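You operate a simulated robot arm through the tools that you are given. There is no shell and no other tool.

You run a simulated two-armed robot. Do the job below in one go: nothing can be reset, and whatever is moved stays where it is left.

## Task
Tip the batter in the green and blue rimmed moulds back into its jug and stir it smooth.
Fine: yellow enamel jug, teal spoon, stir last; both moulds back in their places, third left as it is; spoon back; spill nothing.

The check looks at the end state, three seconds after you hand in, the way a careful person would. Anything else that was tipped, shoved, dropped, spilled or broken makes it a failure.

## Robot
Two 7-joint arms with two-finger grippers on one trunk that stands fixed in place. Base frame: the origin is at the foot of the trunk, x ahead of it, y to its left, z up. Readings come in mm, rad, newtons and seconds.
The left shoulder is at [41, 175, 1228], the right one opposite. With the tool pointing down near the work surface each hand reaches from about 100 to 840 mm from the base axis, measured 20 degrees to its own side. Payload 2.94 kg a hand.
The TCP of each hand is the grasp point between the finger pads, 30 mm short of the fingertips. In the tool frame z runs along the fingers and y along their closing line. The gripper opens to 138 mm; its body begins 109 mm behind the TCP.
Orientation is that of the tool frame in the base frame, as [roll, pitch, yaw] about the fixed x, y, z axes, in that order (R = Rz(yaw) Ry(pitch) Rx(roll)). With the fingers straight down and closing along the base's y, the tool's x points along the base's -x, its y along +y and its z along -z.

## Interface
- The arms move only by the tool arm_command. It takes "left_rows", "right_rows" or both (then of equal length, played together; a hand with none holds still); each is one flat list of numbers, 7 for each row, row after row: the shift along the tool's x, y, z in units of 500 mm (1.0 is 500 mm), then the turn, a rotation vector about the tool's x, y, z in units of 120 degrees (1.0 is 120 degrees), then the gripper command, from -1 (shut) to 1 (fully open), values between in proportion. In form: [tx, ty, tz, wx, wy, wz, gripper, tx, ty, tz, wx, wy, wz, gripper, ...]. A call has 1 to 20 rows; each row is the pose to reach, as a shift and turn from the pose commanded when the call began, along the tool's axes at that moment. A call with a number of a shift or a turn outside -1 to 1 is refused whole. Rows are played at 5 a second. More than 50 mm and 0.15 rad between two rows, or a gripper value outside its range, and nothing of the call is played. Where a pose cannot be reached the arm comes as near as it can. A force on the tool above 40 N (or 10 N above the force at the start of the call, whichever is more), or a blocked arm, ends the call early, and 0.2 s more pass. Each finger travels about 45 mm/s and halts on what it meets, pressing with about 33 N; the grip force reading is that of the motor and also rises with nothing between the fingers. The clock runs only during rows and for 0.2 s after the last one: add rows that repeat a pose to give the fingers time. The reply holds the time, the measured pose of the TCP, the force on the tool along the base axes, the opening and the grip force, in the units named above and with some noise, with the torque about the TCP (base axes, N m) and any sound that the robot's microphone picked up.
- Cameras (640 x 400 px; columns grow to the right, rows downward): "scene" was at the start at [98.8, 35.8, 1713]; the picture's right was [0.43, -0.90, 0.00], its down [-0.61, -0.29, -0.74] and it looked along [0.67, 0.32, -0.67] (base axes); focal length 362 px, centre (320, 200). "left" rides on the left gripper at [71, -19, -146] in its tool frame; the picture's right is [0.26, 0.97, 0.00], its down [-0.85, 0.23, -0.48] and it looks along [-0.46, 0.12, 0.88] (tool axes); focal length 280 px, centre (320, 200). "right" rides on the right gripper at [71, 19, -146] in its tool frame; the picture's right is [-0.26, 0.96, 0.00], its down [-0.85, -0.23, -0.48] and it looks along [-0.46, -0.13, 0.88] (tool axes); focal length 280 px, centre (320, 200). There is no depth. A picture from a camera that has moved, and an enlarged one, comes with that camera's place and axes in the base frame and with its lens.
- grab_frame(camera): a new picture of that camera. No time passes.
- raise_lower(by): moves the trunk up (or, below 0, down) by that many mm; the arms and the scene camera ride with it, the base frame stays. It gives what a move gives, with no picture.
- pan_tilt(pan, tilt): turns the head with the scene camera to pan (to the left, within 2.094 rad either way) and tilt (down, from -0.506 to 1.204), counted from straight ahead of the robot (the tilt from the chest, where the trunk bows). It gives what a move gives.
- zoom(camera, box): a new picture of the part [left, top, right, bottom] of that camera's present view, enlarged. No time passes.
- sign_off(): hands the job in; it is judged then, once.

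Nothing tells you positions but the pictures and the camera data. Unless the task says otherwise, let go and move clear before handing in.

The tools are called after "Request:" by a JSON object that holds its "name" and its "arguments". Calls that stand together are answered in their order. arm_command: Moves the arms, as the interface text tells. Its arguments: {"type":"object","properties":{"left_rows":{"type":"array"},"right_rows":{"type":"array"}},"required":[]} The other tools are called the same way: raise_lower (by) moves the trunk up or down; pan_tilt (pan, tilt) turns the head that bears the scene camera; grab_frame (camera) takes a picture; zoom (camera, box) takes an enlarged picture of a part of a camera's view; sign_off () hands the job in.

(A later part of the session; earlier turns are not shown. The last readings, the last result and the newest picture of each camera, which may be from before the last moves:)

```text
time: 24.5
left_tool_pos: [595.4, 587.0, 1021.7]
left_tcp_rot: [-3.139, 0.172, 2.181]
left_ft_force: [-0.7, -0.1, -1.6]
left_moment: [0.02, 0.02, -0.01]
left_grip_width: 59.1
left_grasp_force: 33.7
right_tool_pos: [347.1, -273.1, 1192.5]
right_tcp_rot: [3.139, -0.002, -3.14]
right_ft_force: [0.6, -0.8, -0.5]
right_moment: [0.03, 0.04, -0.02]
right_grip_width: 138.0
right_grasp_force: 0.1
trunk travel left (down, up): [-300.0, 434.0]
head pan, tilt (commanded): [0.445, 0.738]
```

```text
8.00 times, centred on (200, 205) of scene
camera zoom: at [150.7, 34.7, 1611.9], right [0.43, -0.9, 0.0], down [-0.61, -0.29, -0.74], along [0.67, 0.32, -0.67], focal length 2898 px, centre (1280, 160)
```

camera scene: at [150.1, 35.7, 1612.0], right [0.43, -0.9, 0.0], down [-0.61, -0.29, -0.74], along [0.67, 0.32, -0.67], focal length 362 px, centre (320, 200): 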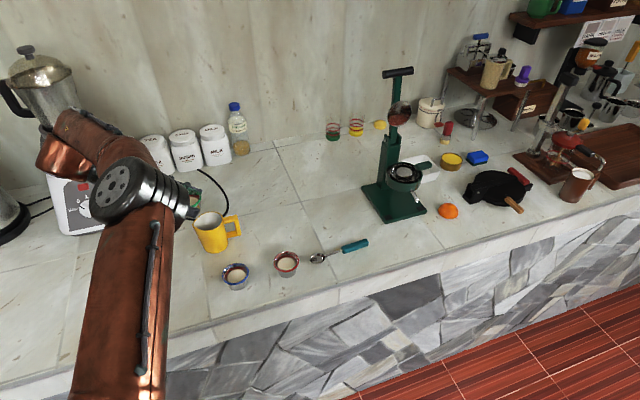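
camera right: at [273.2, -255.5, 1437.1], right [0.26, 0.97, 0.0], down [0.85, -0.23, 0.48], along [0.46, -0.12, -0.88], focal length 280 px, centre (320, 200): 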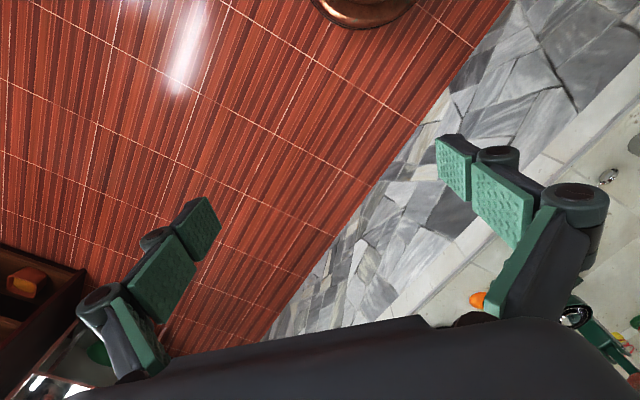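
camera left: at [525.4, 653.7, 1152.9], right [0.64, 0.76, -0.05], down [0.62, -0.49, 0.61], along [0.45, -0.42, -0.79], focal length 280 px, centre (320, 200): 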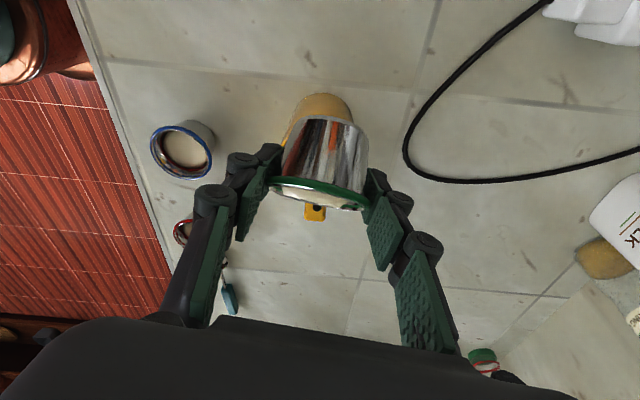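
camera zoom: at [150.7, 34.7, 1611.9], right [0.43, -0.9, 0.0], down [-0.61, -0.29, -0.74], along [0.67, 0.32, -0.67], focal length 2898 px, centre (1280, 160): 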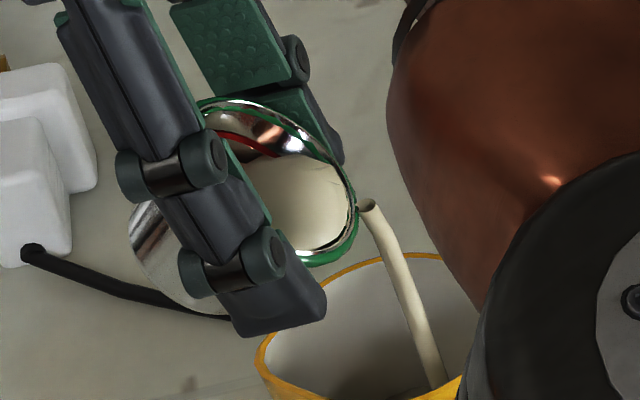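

The stream lands inside the jug, a little toward the handle side of centre. I'll keep tipping slowly, easing the lip back a few millimetres.

Request:
{"name": "arm_command", "arguments": {"left_rows": [0.001, 0, 0.001, 0, 0.02, 0, -1, 0.002, 0, 0.001, 0, 0.04, 0, -1, 0.002, 0, 0.002, 0, 0.06, 0, -1, 0.002, 0, 0.002, 0, 0.08, 0, -1, 0.001, 0, 0.003, 0, 0.1, 0, -1, 0, 0, 0.003, 0, 0.12, 0, -1, -0.002, 0, 0.004, 0, 0.14, 0, -1, -0.004, 0, 0.004, 0, 0.16, 0, -1, -0.007, 0, 0.005, 0, 0.185, 0, -1, -0.0096, 0, 0.005, 0, 0.2083, 0, -1]}}

Request:
{"name": "zoom", "arguments": {"camera": "scene", "box": [160, 170, 250, 245]}}

Request:
{"name": "grab_frame", "arguments": {"camera": "left"}}

```text
time: 26.7
left_tool_pos: [597.4, 582.4, 1019.0]
left_tcp_rot: [-3.139, -0.263, 2.179]
left_ft_force: [0.7, 0.9, -0.8]
left_moment: [0.02, 0.01, 0.0]
left_grip_width: 59.2
left_grasp_force: 32.6
right_tool_pos: [346.8, -273.1, 1191.8]
right_tcp_rot: [3.138, -0.001, -3.139]
right_ft_force: [0.0, -0.5, -0.5]
right_moment: [-0.01, 0.0, -0.02]
right_grip_width: 138.1
right_grasp_force: 0.1
trunk travel left (down, up): [-300.0, 434.0]
head pan, tilt (commanded): [0.445, 0.738]
```

```text
5.33 times, centred on (205, 208) of scene
camera zoom: at [150.1, 35.3, 1612.0], right [0.43, -0.9, 0.0], down [-0.61, -0.29, -0.74], along [0.67, 0.32, -0.67], focal length 1932 px, centre (933, 160)
```

zoom: 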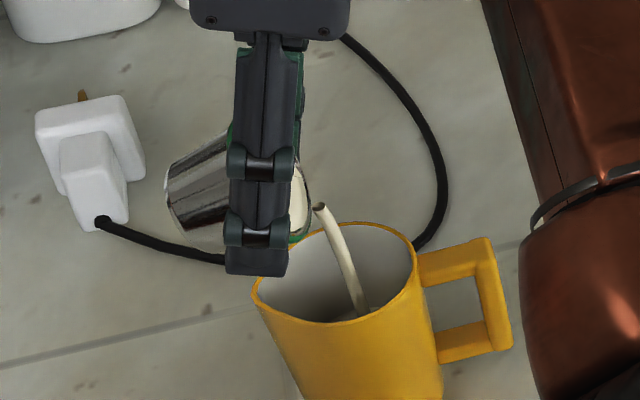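

```text
taken
camera left: at [564.7, 597.1, 1178.9], right [0.65, 0.76, 0.07], down [0.73, -0.64, 0.24], along [0.22, -0.1, -0.97], focal length 280 px, centre (320, 200)
```

left: 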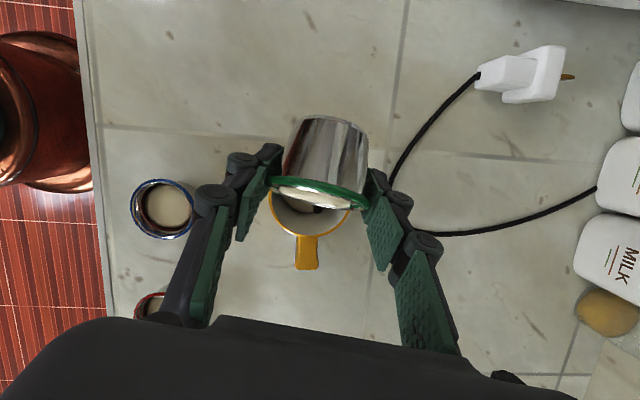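

The stream is well centred in the jug. Continuing to tip to about 100 degrees.

Request:
{"name": "arm_command", "arguments": {"left_rows": [-0.003, 0, 0, 0, 0.025, 0, -1, -0.006, 0, -0.001, 0, 0.05, 0, -1, -0.009, 0, -0.001, 0, 0.075, 0, -1, -0.012, 0, -0.002, 0, 0.1, 0, -1, -0.015, 0, -0.002, 0, 0.125, 0, -1, -0.018, 0, -0.003, 0, 0.15, 0, -1, -0.021, 0, -0.003, 0, 0.175, 0, -1, -0.024, 0, -0.004, 0, 0.2, 0, -1, -0.028, 0, -0.004, 0, 0.225, 0, -1, -0.031, 0, -0.005, 0, 0.25, 0, -1, -0.031, 0, -0.005, 0, 0.25, 0, -1, -0.031, 0, -0.005, 0, 0.25, 0, -1]}}

Request:
{"name": "zoom", "arguments": {"camera": "scene", "box": [160, 170, 250, 245]}}

Request:
{"name": "grab_frame", "arguments": {"camera": "left"}}

```text
time: 29.3
left_tool_pos: [607.2, 569.3, 1018.1]
left_tcp_rot: [-3.14, -0.787, 2.18]
left_ft_force: [0.2, 0.9, -0.3]
left_moment: [-0.03, -0.04, 0.0]
left_grip_width: 59.1
left_grasp_force: 32.9
right_tool_pos: [346.8, -272.2, 1191.9]
right_tcp_rot: [3.141, -0.002, -3.141]
right_ft_force: [0.3, -0.5, -0.4]
right_moment: [0.0, -0.02, -0.01]
right_grip_width: 138.1
right_grasp_force: 0.2
trunk travel left (down, up): [-300.0, 434.0]
head pan, tilt (commanded): [0.445, 0.738]
```

```text
5.33 times, centred on (205, 208) of scene
camera zoom: at [150.2, 35.3, 1612.0], right [0.43, -0.9, 0.0], down [-0.61, -0.29, -0.74], along [0.67, 0.32, -0.67], focal length 1932 px, centre (933, 160)
```

zoom: 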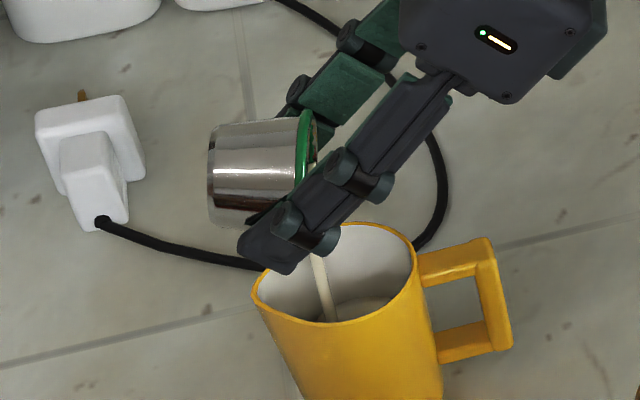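

```text
taken
camera left: at [622.1, 516.1, 1171.2], right [0.69, 0.7, 0.18], down [0.72, -0.64, -0.27], along [-0.07, 0.32, -0.95], focal length 280 px, centre (320, 200)
```

left: 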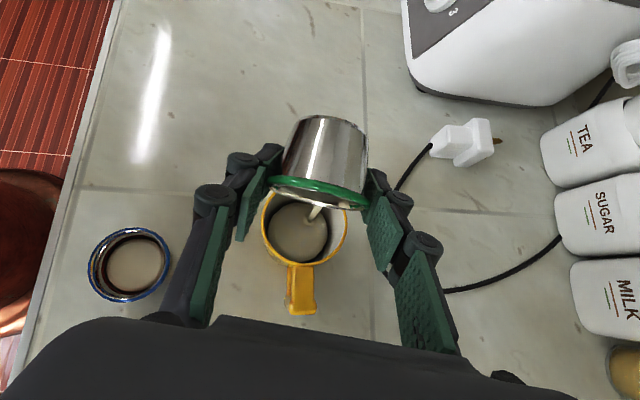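

Still pouring cleanly. I'll tip to about 130 degrees and hold to let it drain.

Request:
{"name": "arm_command", "arguments": {"left_rows": [-0.003, 0, -0.001, 0, 0.025, 0, -1, -0.006, 0, -0.002, 0, 0.05, 0, -1, -0.009, 0, -0.003, 0, 0.075, 0, -1, -0.012, 0, -0.004, 0, 0.1, 0, -1, -0.015, 0, -0.005, 0, 0.125, 0, -1, -0.018, 0, -0.006, 0, 0.15, 0, -1, -0.021, 0, -0.007, 0, 0.175, 0, -1, -0.024, 0, -0.008, 0, 0.2, 0, -1, -0.027, 0, -0.009, 0, 0.225, 0, -1, -0.029, 0, -0.009, 0, 0.25, 0, -1, -0.029, 0, -0.009, 0, 0.25, 0, -1, -0.029, 0, -0.009, 0, 0.25, 0, -1, -0.029, 0, -0.009, 0, 0.25, 0, -1, -0.029, 0, -0.009, 0, 0.25, 0, -1, -0.029, 0, -0.009, 0, 0.25, 0, -1, -0.029, 0, -0.009, 0, 0.25, 0, -1]}}

Request:
{"name": "zoom", "arguments": {"camera": "scene", "box": [160, 170, 250, 245]}}

Request:
{"name": "grab_frame", "arguments": {"camera": "left"}}

```text
time: 32.7
left_tool_pos: [614.4, 559.1, 1010.4]
left_tcp_rot: [-3.137, -1.311, 2.175]
left_ft_force: [-0.1, 0.3, -0.4]
left_moment: [-0.02, 0.0, -0.01]
left_grip_width: 58.9
left_grasp_force: 33.0
right_tool_pos: [346.5, -274.0, 1191.4]
right_tcp_rot: [3.139, -0.001, -3.14]
right_ft_force: [-0.1, -0.5, 0.9]
right_moment: [0.0, 0.01, -0.02]
right_grip_width: 137.9
right_grasp_force: 0.0
trunk travel left (down, up): [-300.0, 434.0]
head pan, tilt (commanded): [0.445, 0.738]
```

```text
5.33 times, centred on (205, 208) of scene
camera zoom: at [150.1, 35.3, 1612.0], right [0.43, -0.9, 0.0], down [-0.61, -0.29, -0.74], along [0.67, 0.32, -0.67], focal length 1932 px, centre (933, 160)
```

zoom: 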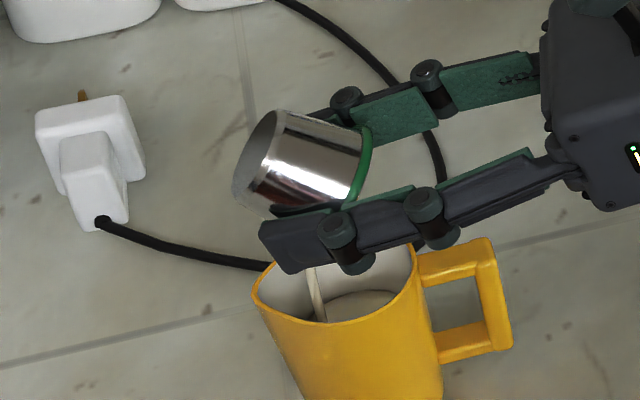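

```text
taken
camera left: at [668.6, 448.3, 1117.1], right [0.75, 0.61, 0.25], down [0.58, -0.42, -0.7], along [-0.32, 0.67, -0.67], focal length 280 px, centre (320, 200)
```

left: 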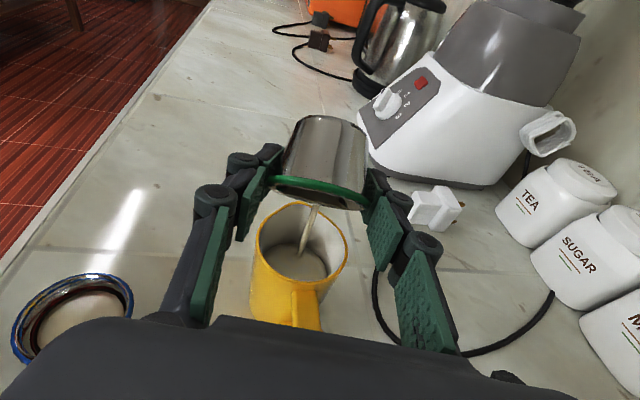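

A thin stream is still draining, so I'll hold here.

Request:
{"name": "arm_command", "arguments": {"left_rows": [0, 0, 0, 0, 0, 0, -1, 0, 0, 0, 0, 0, 0, -1, 0, 0, 0, 0, 0, 0, -1, 0, 0, 0, 0, 0, 0, -1, 0, 0, 0, 0, 0, 0, -1, 0, 0, 0, 0, 0, 0, -1, 0, 0, 0, 0, 0, 0, -1, 0, 0, 0, 0, 0, 0, -1, 0, 0, 0, 0, 0, 0, -1, 0, 0, 0, 0, 0, 0, -1, 0, 0, 0, 0, 0, 0, -1, 0, 0, 0, 0, 0, 0, -1, 0, 0, 0, 0, 0, 0, -1, 0, 0, 0, 0, 0, 0, -1, 0, 0, 0, 0, 0, 0, -1]}}

Request:
{"name": "zoom", "arguments": {"camera": "scene", "box": [160, 170, 250, 245]}}

Request:
{"name": "zoom", "arguments": {"camera": "left", "box": [220, 90, 420, 340]}}

```text
time: 35.9
left_tool_pos: [614.6, 558.5, 1011.0]
left_tcp_rot: [-3.139, -1.311, 2.177]
left_ft_force: [0.6, -0.1, -1.1]
left_moment: [-0.02, -0.01, -0.02]
left_grip_width: 55.0
left_grasp_force: 32.9
right_tool_pos: [346.8, -271.4, 1192.2]
right_tcp_rot: [3.14, -0.001, -3.14]
right_ft_force: [0.2, 0.2, -0.1]
right_moment: [0.02, 0.0, -0.02]
right_grip_width: 138.0
right_grasp_force: 0.0
trunk travel left (down, up): [-300.0, 434.0]
head pan, tilt (commanded): [0.445, 0.738]
```

```text
5.33 times, centred on (205, 208) of scene
camera zoom: at [150.0, 35.3, 1612.0], right [0.43, -0.9, 0.0], down [-0.61, -0.29, -0.74], along [0.67, 0.32, -0.67], focal length 1932 px, centre (933, 160)
```

zoom: 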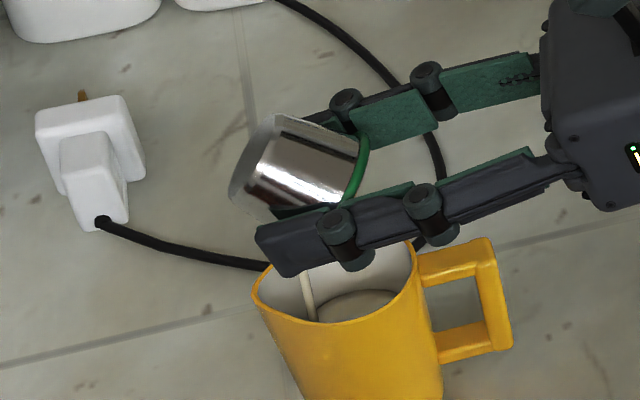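

```text
1.60 times, centred on (320, 215) of left
camera zoom: at [668.6, 448.3, 1117.1], right [0.75, 0.61, 0.25], down [0.58, -0.42, -0.7], along [-0.32, 0.67, -0.67], focal length 449 px, centre (320, 176)
```

zoom: 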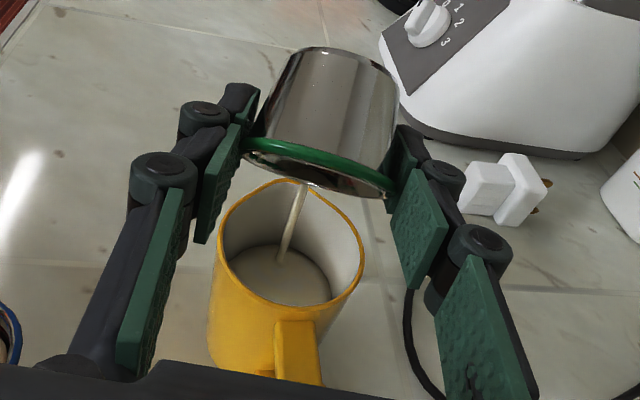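

The grip width fell from 59 to 55 mm during the hold, so the mould may be creeping in the pads. I'll inspect closely before any more time passes.

Request:
{"name": "zoom", "arguments": {"camera": "scene", "box": [190, 185, 240, 215]}}

Request:
{"name": "zoom", "arguments": {"camera": "left", "box": [260, 100, 380, 220]}}

```text
12.80 times, centred on (215, 200) of scene
camera zoom: at [150.0, 35.3, 1612.0], right [0.43, -0.9, 0.0], down [-0.61, -0.29, -0.74], along [0.67, 0.32, -0.67], focal length 4637 px, centre (1664, 200)
```

zoom: 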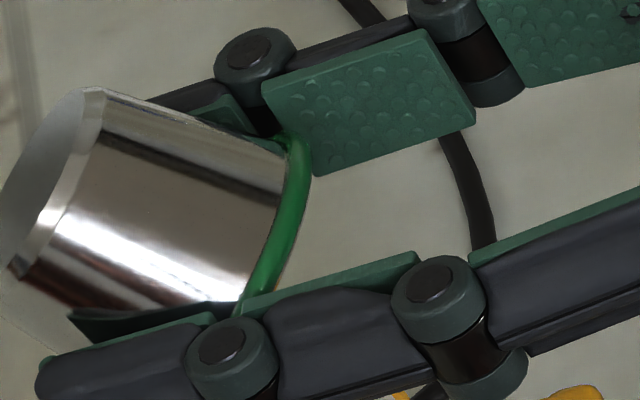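

```text
3.33 times, centred on (320, 160) of left
camera zoom: at [668.6, 448.3, 1117.1], right [0.75, 0.61, 0.25], down [0.58, -0.42, -0.7], along [-0.32, 0.67, -0.67], focal length 935 px, centre (320, 333)
```

zoom: 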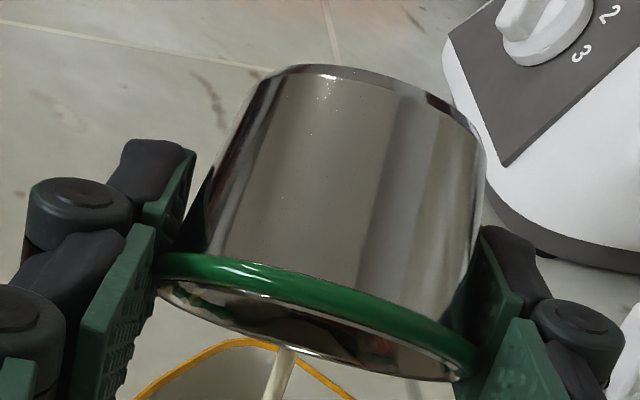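

Request:
{"name": "arm_command", "arguments": {"left_rows": [0, 0, 0, 0, 0, 0, -1, 0, 0, 0, 0, 0, 0, -1]}}

Request:
{"name": "zoom", "arguments": {"camera": "left", "box": [260, 100, 380, 220]}}

```text
time: 36.5
left_tool_pos: [613.6, 558.5, 1011.7]
left_tcp_rot: [-3.137, -1.311, 2.178]
left_ft_force: [-0.1, -0.8, -1.0]
left_moment: [0.01, -0.01, -0.02]
left_grip_width: 55.2
left_grasp_force: 32.7
right_tool_pos: [346.9, -272.0, 1192.9]
right_tcp_rot: [3.139, -0.002, -3.14]
right_ft_force: [0.5, 0.1, -1.0]
right_moment: [-0.02, 0.02, 0.04]
right_grip_width: 138.1
right_grasp_force: 0.1
trunk travel left (down, up): [-300.0, 434.0]
head pan, tilt (commanded): [0.445, 0.738]
```

```text
3.33 times, centred on (320, 160) of left
camera zoom: at [668.6, 448.3, 1117.1], right [0.75, 0.61, 0.25], down [0.58, -0.42, -0.7], along [-0.32, 0.67, -0.67], focal length 935 px, centre (320, 333)
```

zoom: 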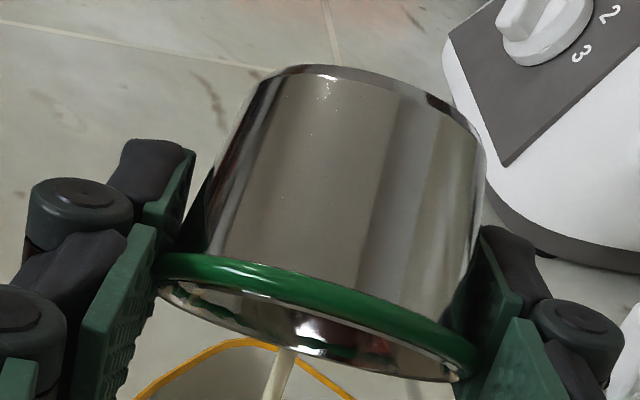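

The mould is stable again at 55 mm and the stream is down to a thread. I'll hold a little longer.

Request:
{"name": "arm_command", "arguments": {"left_rows": [0, 0, 0, 0, 0, 0, -1, 0, 0, 0, 0, 0, 0, -1, 0, 0, 0, 0, 0, 0, -1, 0, 0, 0, 0, 0, 0, -1, 0, 0, 0, 0, 0, 0, -1, 0, 0, 0, 0, 0, 0, -1, 0, 0, 0, 0, 0, 0, -1, 0, 0, 0, 0, 0, 0, -1, 0, 0, 0, 0, 0, 0, -1, 0, 0, 0, 0, 0, 0, -1, 0, 0, 0, 0, 0, 0, -1, 0, 0, 0, 0, 0, 0, -1, 0, 0, 0, 0, 0, 0, -1]}}

Request:
{"name": "zoom", "arguments": {"camera": "left", "box": [220, 90, 420, 340]}}

Request:
{"name": "zoom", "arguments": {"camera": "scene", "box": [160, 170, 250, 245]}}

```text
time: 39.3
left_tool_pos: [614.4, 558.6, 1011.9]
left_tcp_rot: [-3.138, -1.31, 2.177]
left_ft_force: [0.4, 0.8, -0.1]
left_moment: [0.0, -0.01, -0.01]
left_grip_width: 55.3
left_grasp_force: 32.5
right_tool_pos: [346.4, -273.0, 1191.7]
right_tcp_rot: [3.139, -0.001, -3.139]
right_ft_force: [0.5, 0.4, 0.1]
right_moment: [0.01, -0.01, 0.02]
right_grip_width: 138.0
right_grasp_force: 0.1
trunk travel left (down, up): [-300.0, 434.0]
head pan, tilt (commanded): [0.445, 0.738]
```

```text
1.60 times, centred on (320, 215) of left
camera zoom: at [668.6, 448.3, 1117.1], right [0.75, 0.61, 0.25], down [0.58, -0.42, -0.7], along [-0.32, 0.67, -0.67], focal length 449 px, centre (320, 176)
```

zoom: 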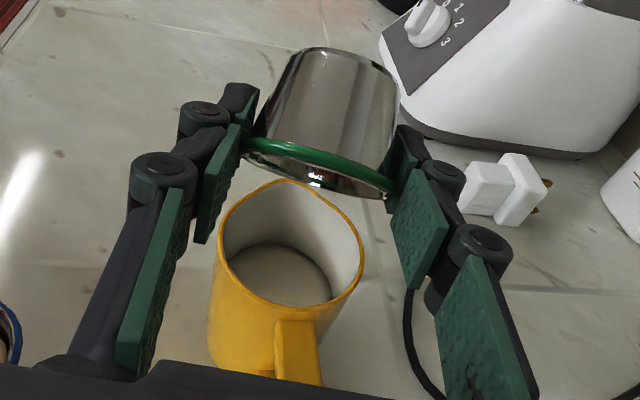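

```text
5.33 times, centred on (205, 208) of scene
camera zoom: at [150.1, 35.3, 1612.0], right [0.43, -0.9, 0.0], down [-0.61, -0.29, -0.74], along [0.67, 0.32, -0.67], focal length 1932 px, centre (933, 160)
```

zoom: 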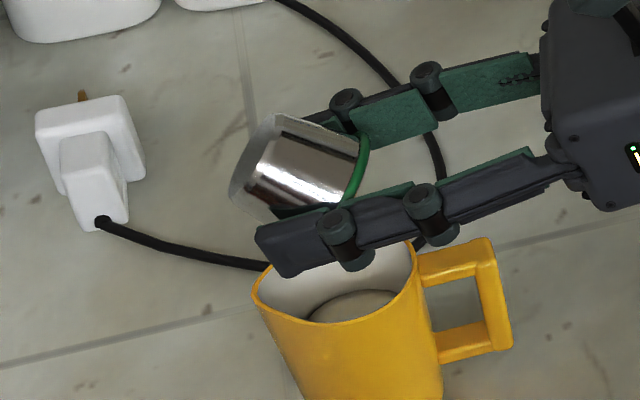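

The stream has stopped. I'll tip a few degrees further to be sure the mould is drained.

Request:
{"name": "arm_command", "arguments": {"left_rows": [0.003, 0, -0.004, 0, 0.033, 0, -1, 0.006, 0, -0.008, 0, 0.067, 0, -1, 0.009, 0, -0.011, 0, 0.1, 0, -1, 0.009, 0, -0.011, 0, 0.1, 0, -1, 0.009, 0, -0.011, 0, 0.1, 0, -1, 0.009, 0, -0.011, 0, 0.1, 0, -1]}}

Request:
{"name": "zoom", "arguments": {"camera": "left", "box": [220, 90, 420, 340]}}

Request:
{"name": "zoom", "arguments": {"camera": "scene", "box": [160, 170, 250, 245]}}

```text
time: 40.7
left_tool_pos: [616.5, 555.8, 1017.4]
left_tcp_rot: [-3.122, -1.518, 2.162]
left_ft_force: [0.3, -0.4, -1.3]
left_moment: [-0.01, -0.05, 0.02]
left_grip_width: 55.0
left_grasp_force: 33.5
right_tool_pos: [346.7, -273.2, 1192.9]
right_tcp_rot: [3.141, -0.001, -3.14]
right_ft_force: [0.1, 0.4, 0.3]
right_moment: [0.01, -0.01, 0.0]
right_grip_width: 138.1
right_grasp_force: 0.0
trunk travel left (down, up): [-300.0, 434.0]
head pan, tilt (commanded): [0.445, 0.738]
```

```text
1.60 times, centred on (320, 215) of left
camera zoom: at [682.4, 428.4, 1095.5], right [0.78, 0.56, 0.26], down [0.49, -0.29, -0.82], along [-0.39, 0.77, -0.5], focal length 449 px, centre (320, 176)
```

zoom: 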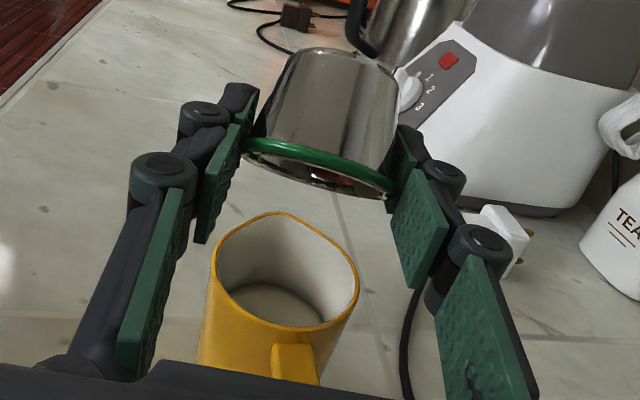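

```text
5.33 times, centred on (205, 208) of scene
camera zoom: at [150.0, 35.2, 1612.0], right [0.43, -0.9, 0.0], down [-0.61, -0.29, -0.74], along [0.67, 0.32, -0.67], focal length 1932 px, centre (933, 160)
```

zoom: 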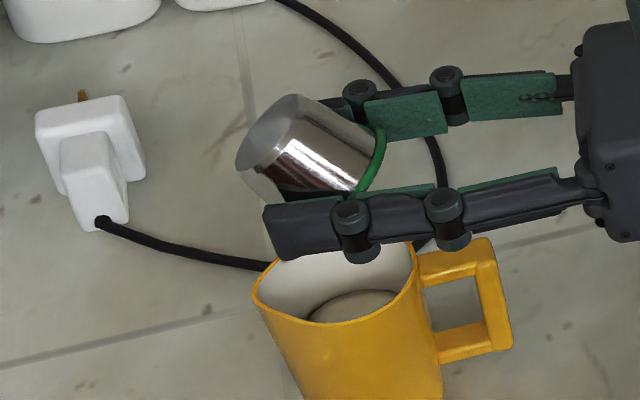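

The green mould is empty with no more flow. Rotating it back upright over the jug along the same path.

Request:
{"name": "arm_command", "arguments": {"left_rows": [0.005, 0, 0.007, 0, -0.0657, 0, -1, 0.01, 0, 0.014, 0, -0.1315, 0, -1, 0.014, 0, 0.021, 0, -0.1972, 0, -1, 0.018, 0, 0.028, 0, -0.263, 0, -1, 0.021, 0, 0.035, 0, -0.3287, 0, -1, 0.025, 0, 0.042, 0, -0.3945, 0, -1, 0.029, 0, 0.049, 0, -0.4602, 0, -1, 0.032, 0, 0.056, 0, -0.526, 0, -1, 0.035, 0, 0.062, 0, -0.5917, 0, -1]}}

Request:
{"name": "grab_frame", "arguments": {"camera": "left"}}

```text
time: 42.7
left_tool_pos: [599.0, 582.9, 1032.7]
left_tcp_rot: [-3.139, -0.277, 2.182]
left_ft_force: [0.5, 0.6, 0.6]
left_moment: [-0.02, -0.03, -0.02]
left_grip_width: 55.3
left_grasp_force: 33.0
right_tool_pos: [345.7, -272.7, 1192.7]
right_tcp_rot: [3.14, -0.002, 3.141]
right_ft_force: [-0.7, -0.5, -0.3]
right_moment: [-0.03, -0.04, -0.02]
right_grip_width: 138.2
right_grasp_force: 0.1
trunk travel left (down, up): [-300.0, 434.0]
head pan, tilt (commanded): [0.445, 0.738]
```

```text
taken
camera left: at [566.4, 594.8, 1192.3], right [0.65, 0.76, 0.07], down [0.73, -0.64, 0.22], along [0.22, -0.09, -0.97], focal length 280 px, centre (320, 200)
```

left: 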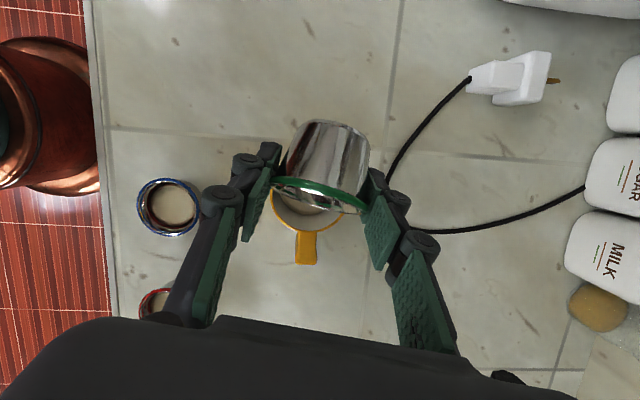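

Request:
{"name": "arm_command", "arguments": {"left_rows": [0.004, 0, -0.002, 0, -0.0657, 0, -1, 0.008, 0, -0.003, 0, -0.1315, 0, -1, 0.011, 0, -0.005, 0, -0.1972, 0, -1, 0.015, 0, -0.007, 0, -0.263, 0, -1, 0.019, 0, -0.008, 0, -0.3287, 0, -1, 0.023, 0, -0.01, 0, -0.3945, 0, -1, 0.026, 0, -0.012, 0, -0.4602, 0, -1, 0.03, 0, -0.013, 0, -0.526, 0, -1, 0.034, 0, -0.015, 0, -0.5917, 0, -1]}}

Request:
{"name": "zoom", "arguments": {"camera": "left", "box": [220, 60, 420, 260]}}

Request:
{"name": "zoom", "arguments": {"camera": "scene", "box": [140, 150, 320, 300]}}

```text
time: 44.7
left_tool_pos: [591.2, 593.5, 1045.5]
left_tcp_rot: [-3.14, 0.961, 2.182]
left_ft_force: [1.0, -0.3, -0.3]
left_moment: [-0.01, 0.03, -0.02]
left_grip_width: 55.0
left_grasp_force: 33.2
right_tool_pos: [347.0, -271.8, 1192.0]
right_tcp_rot: [3.141, -0.002, -3.139]
right_ft_force: [-0.6, -0.2, -1.0]
right_moment: [-0.03, 0.0, 0.0]
right_grip_width: 138.1
right_grasp_force: 0.1
trunk travel left (down, up): [-300.0, 434.0]
head pan, tilt (commanded): [0.445, 0.738]
```

```text
2.00 times, centred on (320, 160) of left
camera zoom: at [483.1, 715.4, 1070.4], right [0.71, 0.68, -0.22], down [0.24, 0.05, 0.97], along [0.67, -0.74, -0.13], focal length 561 px, centre (320, 280)
```

zoom: 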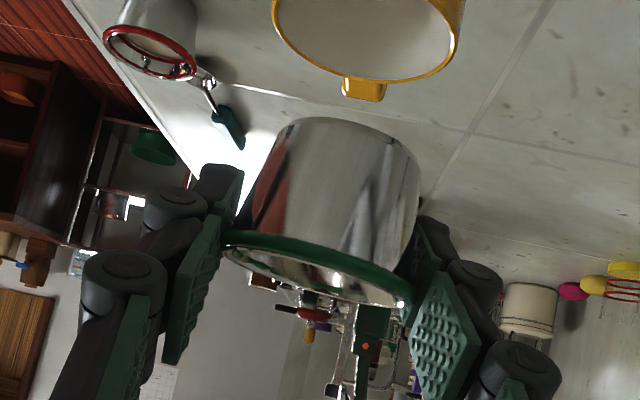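

```text
2.67 times, centred on (230, 225) of scene
camera zoom: at [149.5, 36.9, 1612.0], right [0.43, -0.9, 0.0], down [-0.61, -0.29, -0.74], along [0.67, 0.32, -0.67], focal length 966 px, centre (560, 133)
```

zoom: 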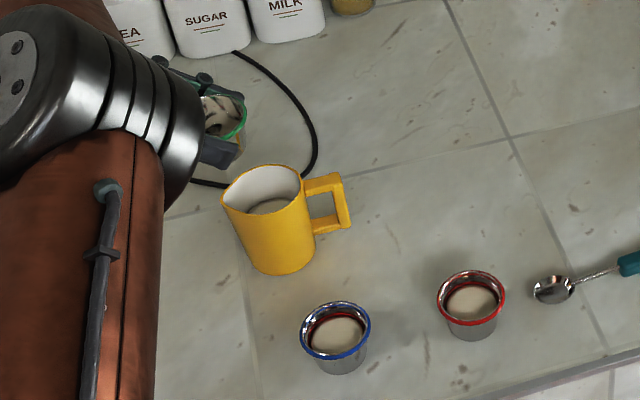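

Request:
{"name": "zoom", "arguments": {"camera": "scene", "box": [185, 165, 225, 195]}}

Request:
{"name": "zoom", "arguments": {"camera": "left", "box": [270, 100, 370, 230]}}

```text
13.33 times, centred on (205, 180) of scene
camera zoom: at [149.5, 36.9, 1612.0], right [0.43, -0.9, 0.0], down [-0.61, -0.29, -0.74], along [0.67, 0.32, -0.67], focal length 4830 px, centre (1853, 467)
```

zoom: 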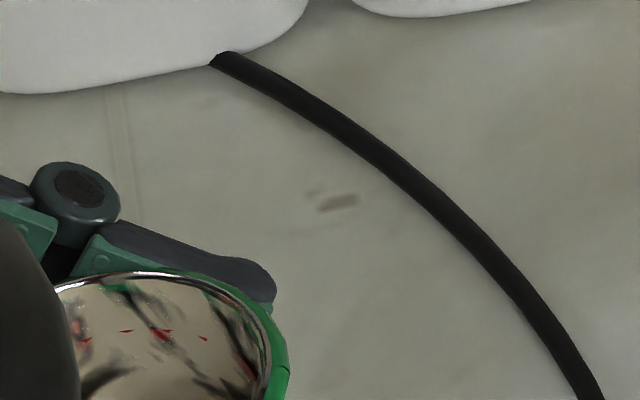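

```text
3.08 times, centred on (320, 165) of left
camera zoom: at [483.1, 715.4, 1070.4], right [0.71, 0.68, -0.22], down [0.24, 0.05, 0.97], along [0.67, -0.74, -0.13], focal length 863 px, centre (320, 308)
```

zoom: 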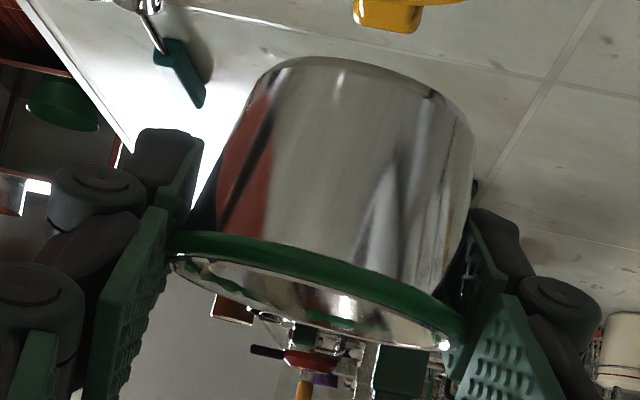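

The green mould is empty, but it has tilted about 7 degrees sideways in the grip. I'll carry it back above its place, levelling it on the way.

Request:
{"name": "arm_command", "arguments": {"left_rows": [0.001, -0.02, -0.002, 0.004, 0, -0.006, -1, 0.003, -0.06, -0.005, 0.008, 0, -0.012, -1, 0.006, -0.105, -0.009, 0.013, 0, -0.019, -1, 0.009, -0.15, -0.0125, 0.018, 0, -0.026, -1, 0.012, -0.2, -0.0165, 0.023, 0, -0.033, -1, 0.015, -0.25, -0.0205, 0.028, 0, -0.04, -1, 0.017, -0.295, -0.0245, 0.0335, 0, -0.0478, -1, 0.018, -0.316, -0.026, 0.0335, 0, -0.0478, -1]}}

Request:
{"name": "grab_frame", "arguments": {"camera": "left"}}

Request:
{"name": "grab_frame", "arguments": {"camera": "scene"}}

```text
time: 46.5
left_tool_pos: [451.5, 516.0, 1044.0]
left_tcp_rot: [-2.928, 0.947, 2.353]
left_ft_force: [0.2, -0.5, -0.3]
left_moment: [0.02, 0.01, 0.04]
left_grip_width: 55.2
left_grasp_force: 32.7
right_tool_pos: [345.5, -271.8, 1192.3]
right_tcp_rot: [3.139, -0.001, -3.141]
right_ft_force: [0.0, 0.2, -0.7]
right_moment: [0.02, -0.01, -0.01]
right_grip_width: 137.8
right_grasp_force: 0.0
trunk travel left (down, up): [-300.0, 434.0]
head pan, tilt (commanded): [0.445, 0.738]
```

```text
taken
camera left: at [346.6, 638.7, 1072.5], right [0.68, 0.66, -0.33], down [0.34, 0.12, 0.93], along [0.65, -0.74, -0.14], focal length 280 px, centre (320, 200)
```

left: 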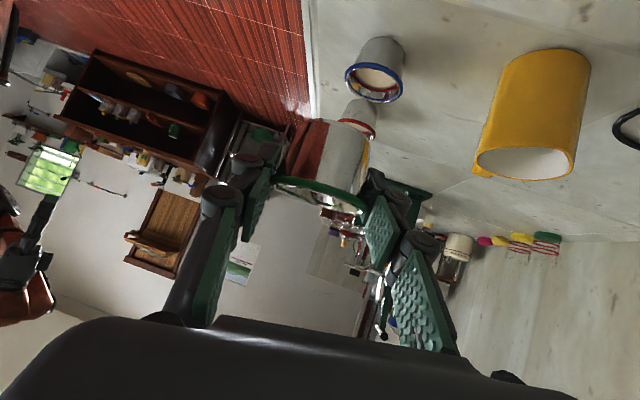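

```text
taken
camera scene: at [149.9, 35.6, 1612.0], right [0.43, -0.9, 0.0], down [-0.61, -0.29, -0.74], along [0.67, 0.32, -0.67], focal length 362 px, centre (320, 200)
```

scene: 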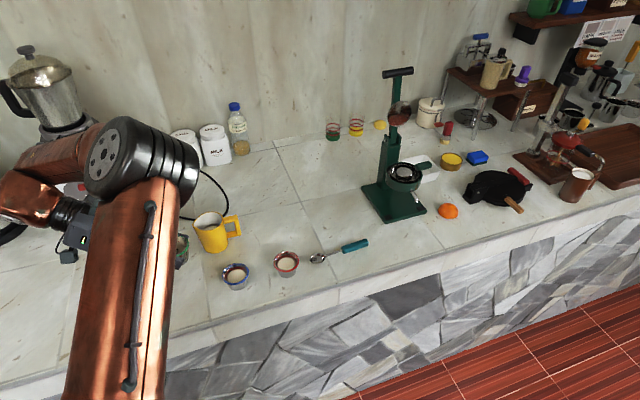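

Request:
{"name": "zoom", "arguments": {"camera": "left", "box": [250, 90, 390, 230]}}

```text
2.86 times, centred on (320, 160) of left
camera zoom: at [346.6, 638.7, 1072.5], right [0.68, 0.66, -0.33], down [0.34, 0.12, 0.93], along [0.65, -0.74, -0.14], focal length 801 px, centre (320, 314)
```

zoom: 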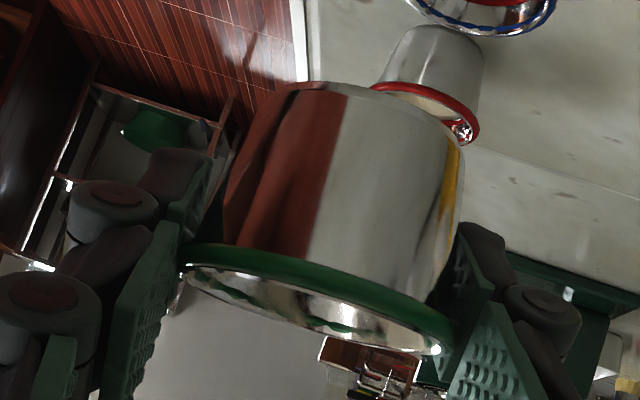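

The mould now looks level to within about 2 degrees. Descending above its original spot with a small back-correction, stopping about 10 mm short of contact.

Request:
{"name": "arm_command", "arguments": {"left_rows": [0.02, 0.003, 0.014, -0.002, 0, 0.003, -1, 0.06, 0.009, 0.042, -0.005, 0, 0.007, -1, 0.1, 0.015, 0.07, -0.008, 0, 0.011, -1, 0.14, 0.021, 0.098, -0.011, 0, 0.015, -1, 0.18, 0.027, 0.126, -0.012, 0, 0.017, -1, 0.21, 0.0315, 0.147, -0.012, 0, 0.017, -1, 0.226, 0.0345, 0.159, -0.012, 0, 0.017, -1]}}

Request:
{"name": "grab_frame", "arguments": {"camera": "left"}}

Request:
{"name": "zoom", "arguments": {"camera": "left", "box": [250, 90, 390, 230]}}

```text
time: 48.1
left_tool_pos: [452.5, 515.7, 905.3]
left_tcp_rot: [-3.004, 0.954, 2.295]
left_ft_force: [-0.7, 0.1, -0.9]
left_moment: [-0.01, 0.0, 0.0]
left_grip_width: 55.3
left_grasp_force: 33.1
right_tool_pos: [345.7, -271.5, 1191.6]
right_tcp_rot: [3.139, -0.001, -3.139]
right_ft_force: [-0.5, -0.1, 0.2]
right_moment: [0.05, -0.03, -0.01]
right_grip_width: 138.2
right_grasp_force: 0.0
trunk travel left (down, up): [-300.0, 434.0]
head pan, tilt (commanded): [0.445, 0.738]
```

```text
taken
camera left: at [346.3, 638.5, 932.7], right [0.69, 0.66, -0.29], down [0.31, 0.1, 0.95], along [0.66, -0.74, -0.14], focal length 280 px, centre (320, 200)
```

left: 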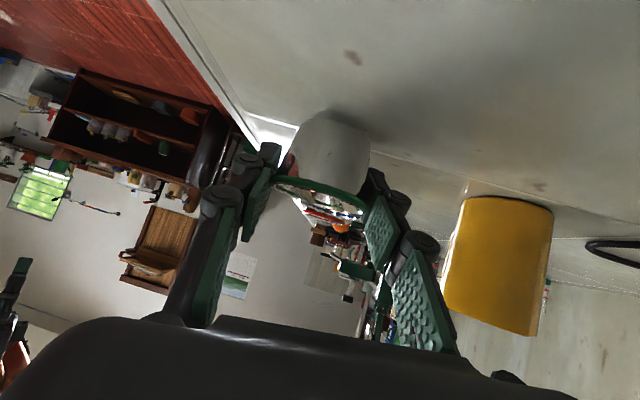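

```text
2.86 times, centred on (320, 160) of left
camera zoom: at [346.3, 638.5, 932.7], right [0.69, 0.66, -0.29], down [0.31, 0.1, 0.95], along [0.66, -0.74, -0.14], focal length 801 px, centre (320, 314)
```

zoom: 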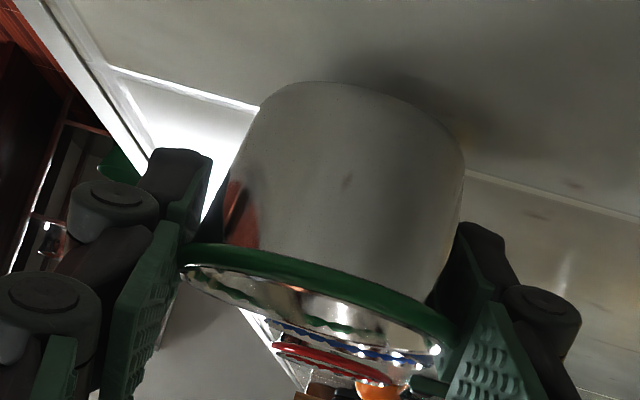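

Level and nearly on the spot. Final slow descent toward contact.

Request:
{"name": "arm_command", "arguments": {"left_rows": [0.005, -0.001, 0.004, 0, 0, 0, -1, 0.01, -0.002, 0.008, 0, 0, 0, -1, 0.0146, -0.003, 0.0121, 0, 0, 0, -1, 0.0146, -0.003, 0.0121, 0, 0, 0, -1]}}

Request:
{"name": "zoom", "arguments": {"camera": "left", "box": [250, 90, 390, 230]}}

```text
time: 49.1
left_tool_pos: [451.1, 513.0, 898.8]
left_tcp_rot: [-3.006, 0.954, 2.292]
left_ft_force: [0.1, 2.6, 9.1]
left_moment: [0.12, -0.28, 0.08]
left_grip_width: 55.3
left_grasp_force: 33.1
right_tool_pos: [346.8, -271.6, 1192.1]
right_tcp_rot: [-3.141, 0.0, -3.139]
right_ft_force: [-0.9, 0.6, -0.5]
right_moment: [0.01, 0.03, 0.04]
right_grip_width: 138.1
right_grasp_force: 0.1
trunk travel left (down, up): [-300.0, 434.0]
head pan, tilt (commanded): [0.445, 0.738]
```

```text
2.86 times, centred on (320, 160) of left
camera zoom: at [344.9, 635.2, 924.8], right [0.69, 0.67, -0.29], down [0.31, 0.1, 0.95], along [0.66, -0.74, -0.14], focal length 801 px, centre (320, 314)
```

zoom: 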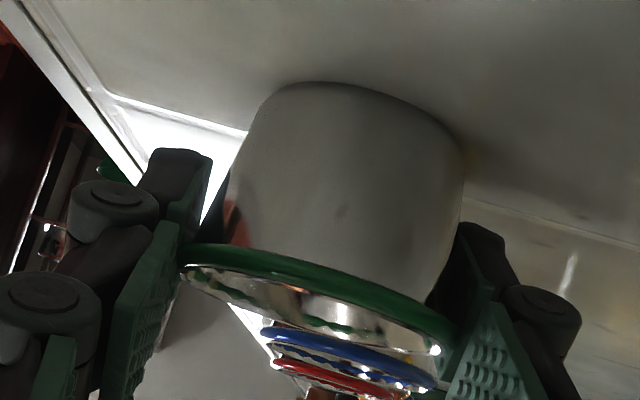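

Contact was felt at about 9 N. I'll ease the load slightly and open the fingers gently.

Request:
{"name": "arm_command", "arguments": {"left_rows": [-0.0025, 0, -0.0018, 0, 0, 0, -1, -0.0025, 0, -0.0018, 0, 0, 0, -0.2, -0.0025, 0, -0.0018, 0, 0, 0, -0.1, -0.0025, 0, -0.0018, 0, 0, 0, 0.0, -0.0025, 0, -0.0018, 0, 0, 0, 0.1, -0.0025, 0, -0.0018, 0, 0, 0, 0.2, -0.0025, 0, -0.0018, 0, 0, 0, 0.3]}}

Request:
{"name": "zoom", "arguments": {"camera": "left", "box": [220, 80, 420, 250]}}

```text
time: 50.7
left_tool_pos: [452.1, 513.3, 897.3]
left_tcp_rot: [-3.003, 0.954, 2.295]
left_ft_force: [-0.3, 0.0, 0.0]
left_moment: [0.03, 0.03, 0.02]
left_grip_width: 89.7
left_grasp_force: 0.0
right_tool_pos: [345.1, -272.4, 1192.9]
right_tcp_rot: [3.14, -0.002, -3.14]
right_ft_force: [0.1, -0.4, -0.5]
right_moment: [0.05, 0.0, 0.0]
right_grip_width: 138.0
right_grasp_force: 0.1
trunk travel left (down, up): [-300.0, 434.0]
head pan, tilt (commanded): [0.445, 0.738]
```

```text
2.35 times, centred on (320, 165) of left
camera zoom: at [345.5, 635.4, 925.2], right [0.69, 0.67, -0.29], down [0.31, 0.1, 0.95], along [0.66, -0.74, -0.14], focal length 660 px, centre (320, 282)
```

zoom: 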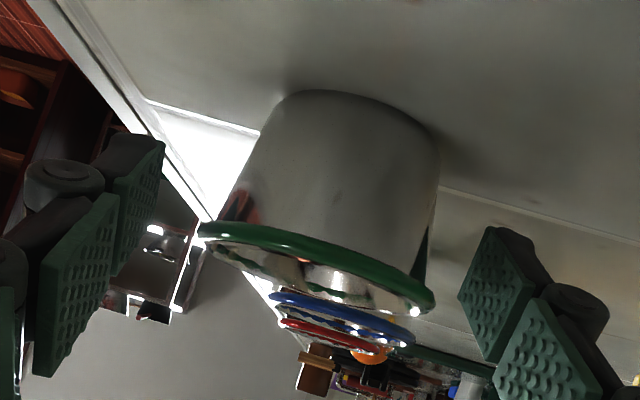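

The green mould stands upright on its original spot. Backing out along the finger direction now.

Request:
{"name": "arm_command", "arguments": {"left_rows": [0, 0, -0.03, 0, 0, 0, 0.35, 0, 0, -0.08, 0, 0, 0, 0.4, 0, 0, -0.14, 0, 0, 0, 0.4, 0, 0, -0.2, 0, 0, 0, 0.4, -0.04, 0, -0.25, 0, 0, 0, 0.4, -0.09, 0, -0.28, -0.011, 0, 0.015, 0.4, -0.14, 0, -0.3, -0.0215, 0, 0.0307, 0.4]}}

Request:
{"name": "grab_frame", "arguments": {"camera": "left"}}

Request:
{"name": "grab_frame", "arguments": {"camera": "scene"}}

```text
time: 52.3
left_tool_pos: [412.7, 588.5, 1041.5]
left_tcp_rot: [-3.139, 0.958, 2.181]
left_ft_force: [-0.4, 0.6, -0.2]
left_moment: [0.05, 0.02, -0.02]
left_grip_width: 96.8
left_grasp_force: 0.0
right_tool_pos: [345.9, -272.5, 1192.6]
right_tcp_rot: [3.14, -0.001, -3.139]
right_ft_force: [-0.1, 0.4, -1.0]
right_moment: [0.01, -0.01, 0.02]
right_grip_width: 137.8
right_grasp_force: 0.1
trunk travel left (down, up): [-300.0, 434.0]
head pan, tilt (commanded): [0.445, 0.738]
```

```text
taken
camera left: at [304.8, 709.2, 1066.8], right [0.7, 0.68, -0.21], down [0.25, 0.05, 0.97], along [0.67, -0.73, -0.13], focal length 280 px, centre (320, 200)
```

left: 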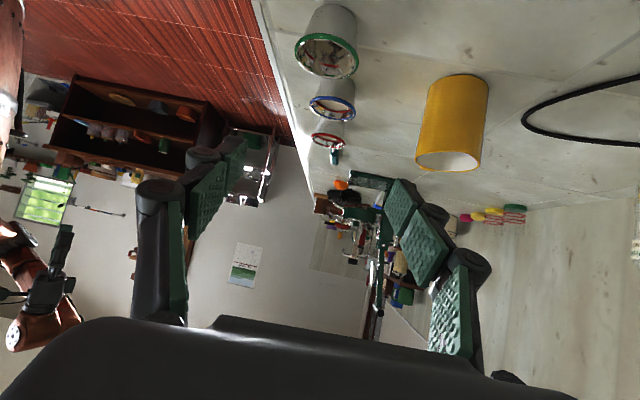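

```text
taken
camera scene: at [149.4, 34.6, 1612.1], right [0.43, -0.9, 0.0], down [-0.61, -0.29, -0.74], along [0.67, 0.32, -0.67], focal length 362 px, centre (320, 200)
```

scene: 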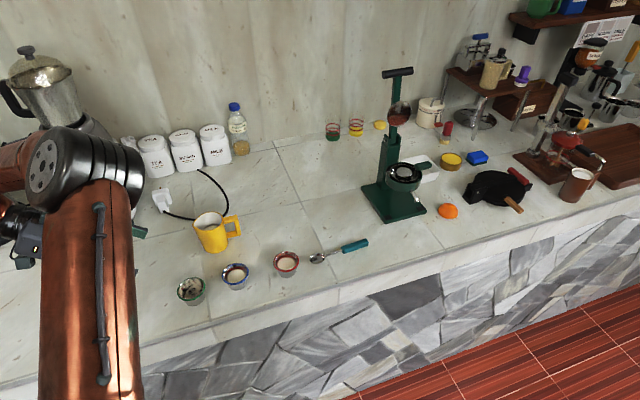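

Request:
{"name": "zoom", "arguments": {"camera": "scene", "box": [160, 200, 380, 320]}}

Request:
{"name": "zoom", "arguments": {"camera": "scene", "box": [165, 260, 255, 315]}}

Request:
{"name": "zoom", "arguments": {"camera": "left", "box": [270, 0, 500, 180]}}

```text
2.91 times, centred on (270, 260) of scene
camera zoom: at [149.4, 34.6, 1612.1], right [0.43, -0.9, 0.0], down [-0.61, -0.29, -0.74], along [0.67, 0.32, -0.67], focal length 1054 px, centre (466, 26)
```

zoom: 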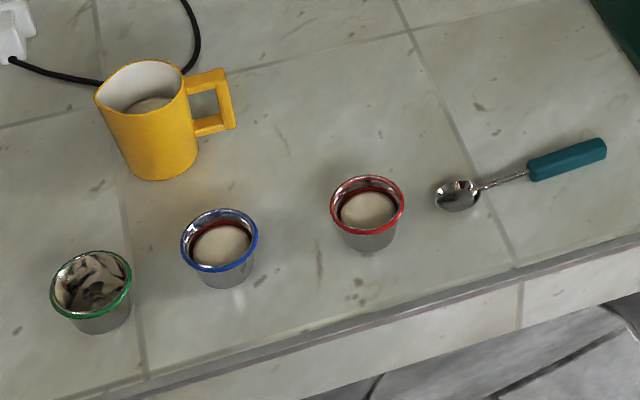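

```text
7.11 times, centred on (210, 288) of scene
camera zoom: at [149.4, 34.6, 1612.1], right [0.43, -0.9, 0.0], down [-0.61, -0.29, -0.74], along [0.67, 0.32, -0.67], focal length 2576 px, centre (1102, -422)
```

zoom: 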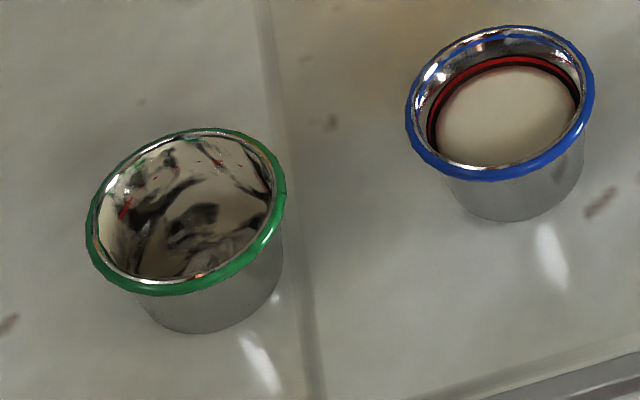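

```text
2.22 times, centred on (385, 90) of left
camera zoom: at [304.8, 709.2, 1066.8], right [0.7, 0.68, -0.21], down [0.25, 0.05, 0.97], along [0.67, -0.73, -0.13], focal length 623 px, centre (176, 444)
```

zoom: 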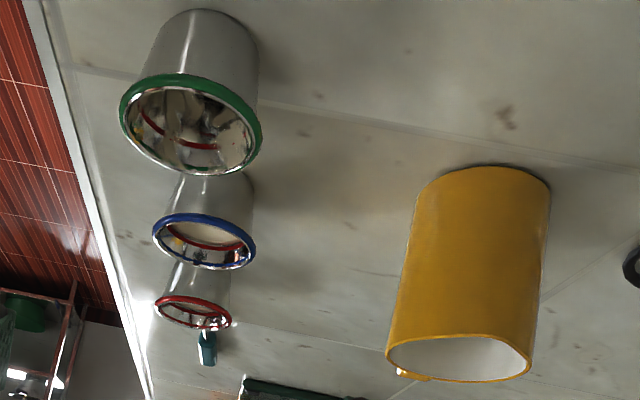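

Green looks emptied, with only a smear left, and it stands within a few millimetres of where it was. Next is the blue mould at about (532, 443), gripped a little further out on the tip pads for a steadier hold. Moving to its standoff.

Request:
{"name": "arm_command", "arguments": {"left_rows": [0.004, 0.005, 0.03, 0, 0, 0, 0.35, 0.008, 0.01, 0.075, 0, 0, 0, 0.304, 0.012, 0.015, 0.115, 0, 0, 0, 0.304, 0.017, 0.02, 0.155, 0, 0, 0, 0.304, 0.021, 0.025, 0.195, 0, 0, 0, 0.304, 0.025, 0.029, 0.228, 0, 0, 0, 0.304]}}

Request:
{"name": "grab_frame", "arguments": {"camera": "left"}}

Request:
{"name": "zoom", "arguments": {"camera": "left", "box": [220, 60, 460, 240]}}

Request:
{"name": "grab_frame", "arguments": {"camera": "scene"}}

```text
time: 53.7
left_tool_pos: [475.3, 526.0, 964.1]
left_tcp_rot: [-3.137, 0.959, 2.184]
left_ft_force: [-0.2, 0.4, -0.4]
left_moment: [0.01, -0.02, 0.01]
left_grip_width: 90.1
left_grasp_force: 0.0
right_tool_pos: [347.0, -272.3, 1191.5]
right_tcp_rot: [3.14, -0.001, -3.139]
right_ft_force: [0.5, 0.2, 0.3]
right_moment: [0.03, 0.02, -0.02]
right_grip_width: 137.8
right_grasp_force: 0.1
trunk travel left (down, up): [-300.0, 434.0]
head pan, tilt (commanded): [0.445, 0.738]
```

```text
taken
camera left: at [367.0, 647.4, 989.8], right [0.7, 0.68, -0.22], down [0.25, 0.05, 0.97], along [0.67, -0.73, -0.13], focal length 280 px, centre (320, 200)
```

left: 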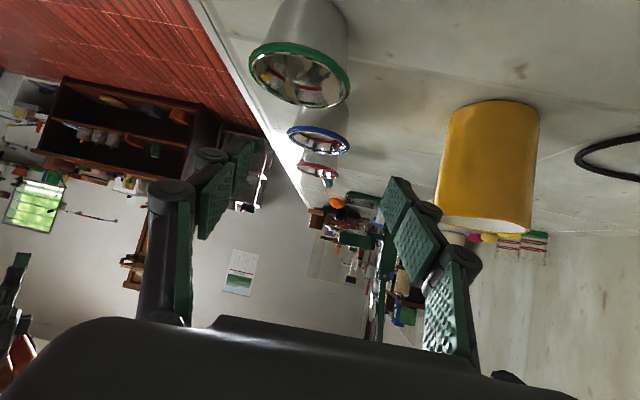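

```text
2.22 times, centred on (340, 150) of left
camera zoom: at [367.0, 647.4, 989.8], right [0.7, 0.68, -0.22], down [0.25, 0.05, 0.97], along [0.67, -0.73, -0.13], focal length 623 px, centre (276, 311)
```

zoom: 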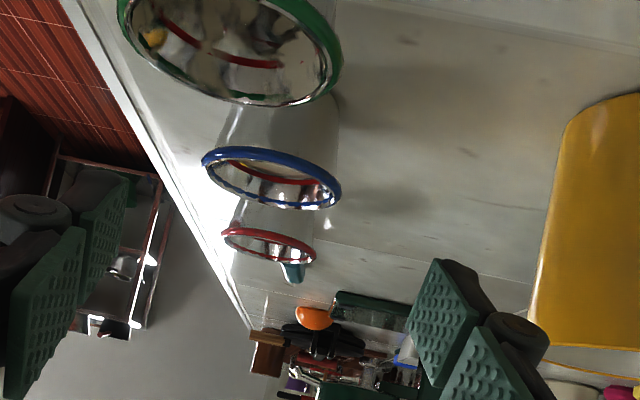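

```text
taken
camera scene: at [150.3, 35.4, 1611.9], right [0.43, -0.9, 0.0], down [-0.61, -0.29, -0.74], along [0.67, 0.32, -0.67], focal length 362 px, centre (320, 200)
```

scene: 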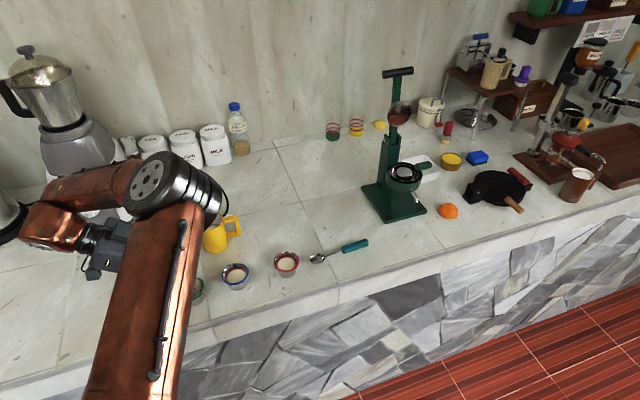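

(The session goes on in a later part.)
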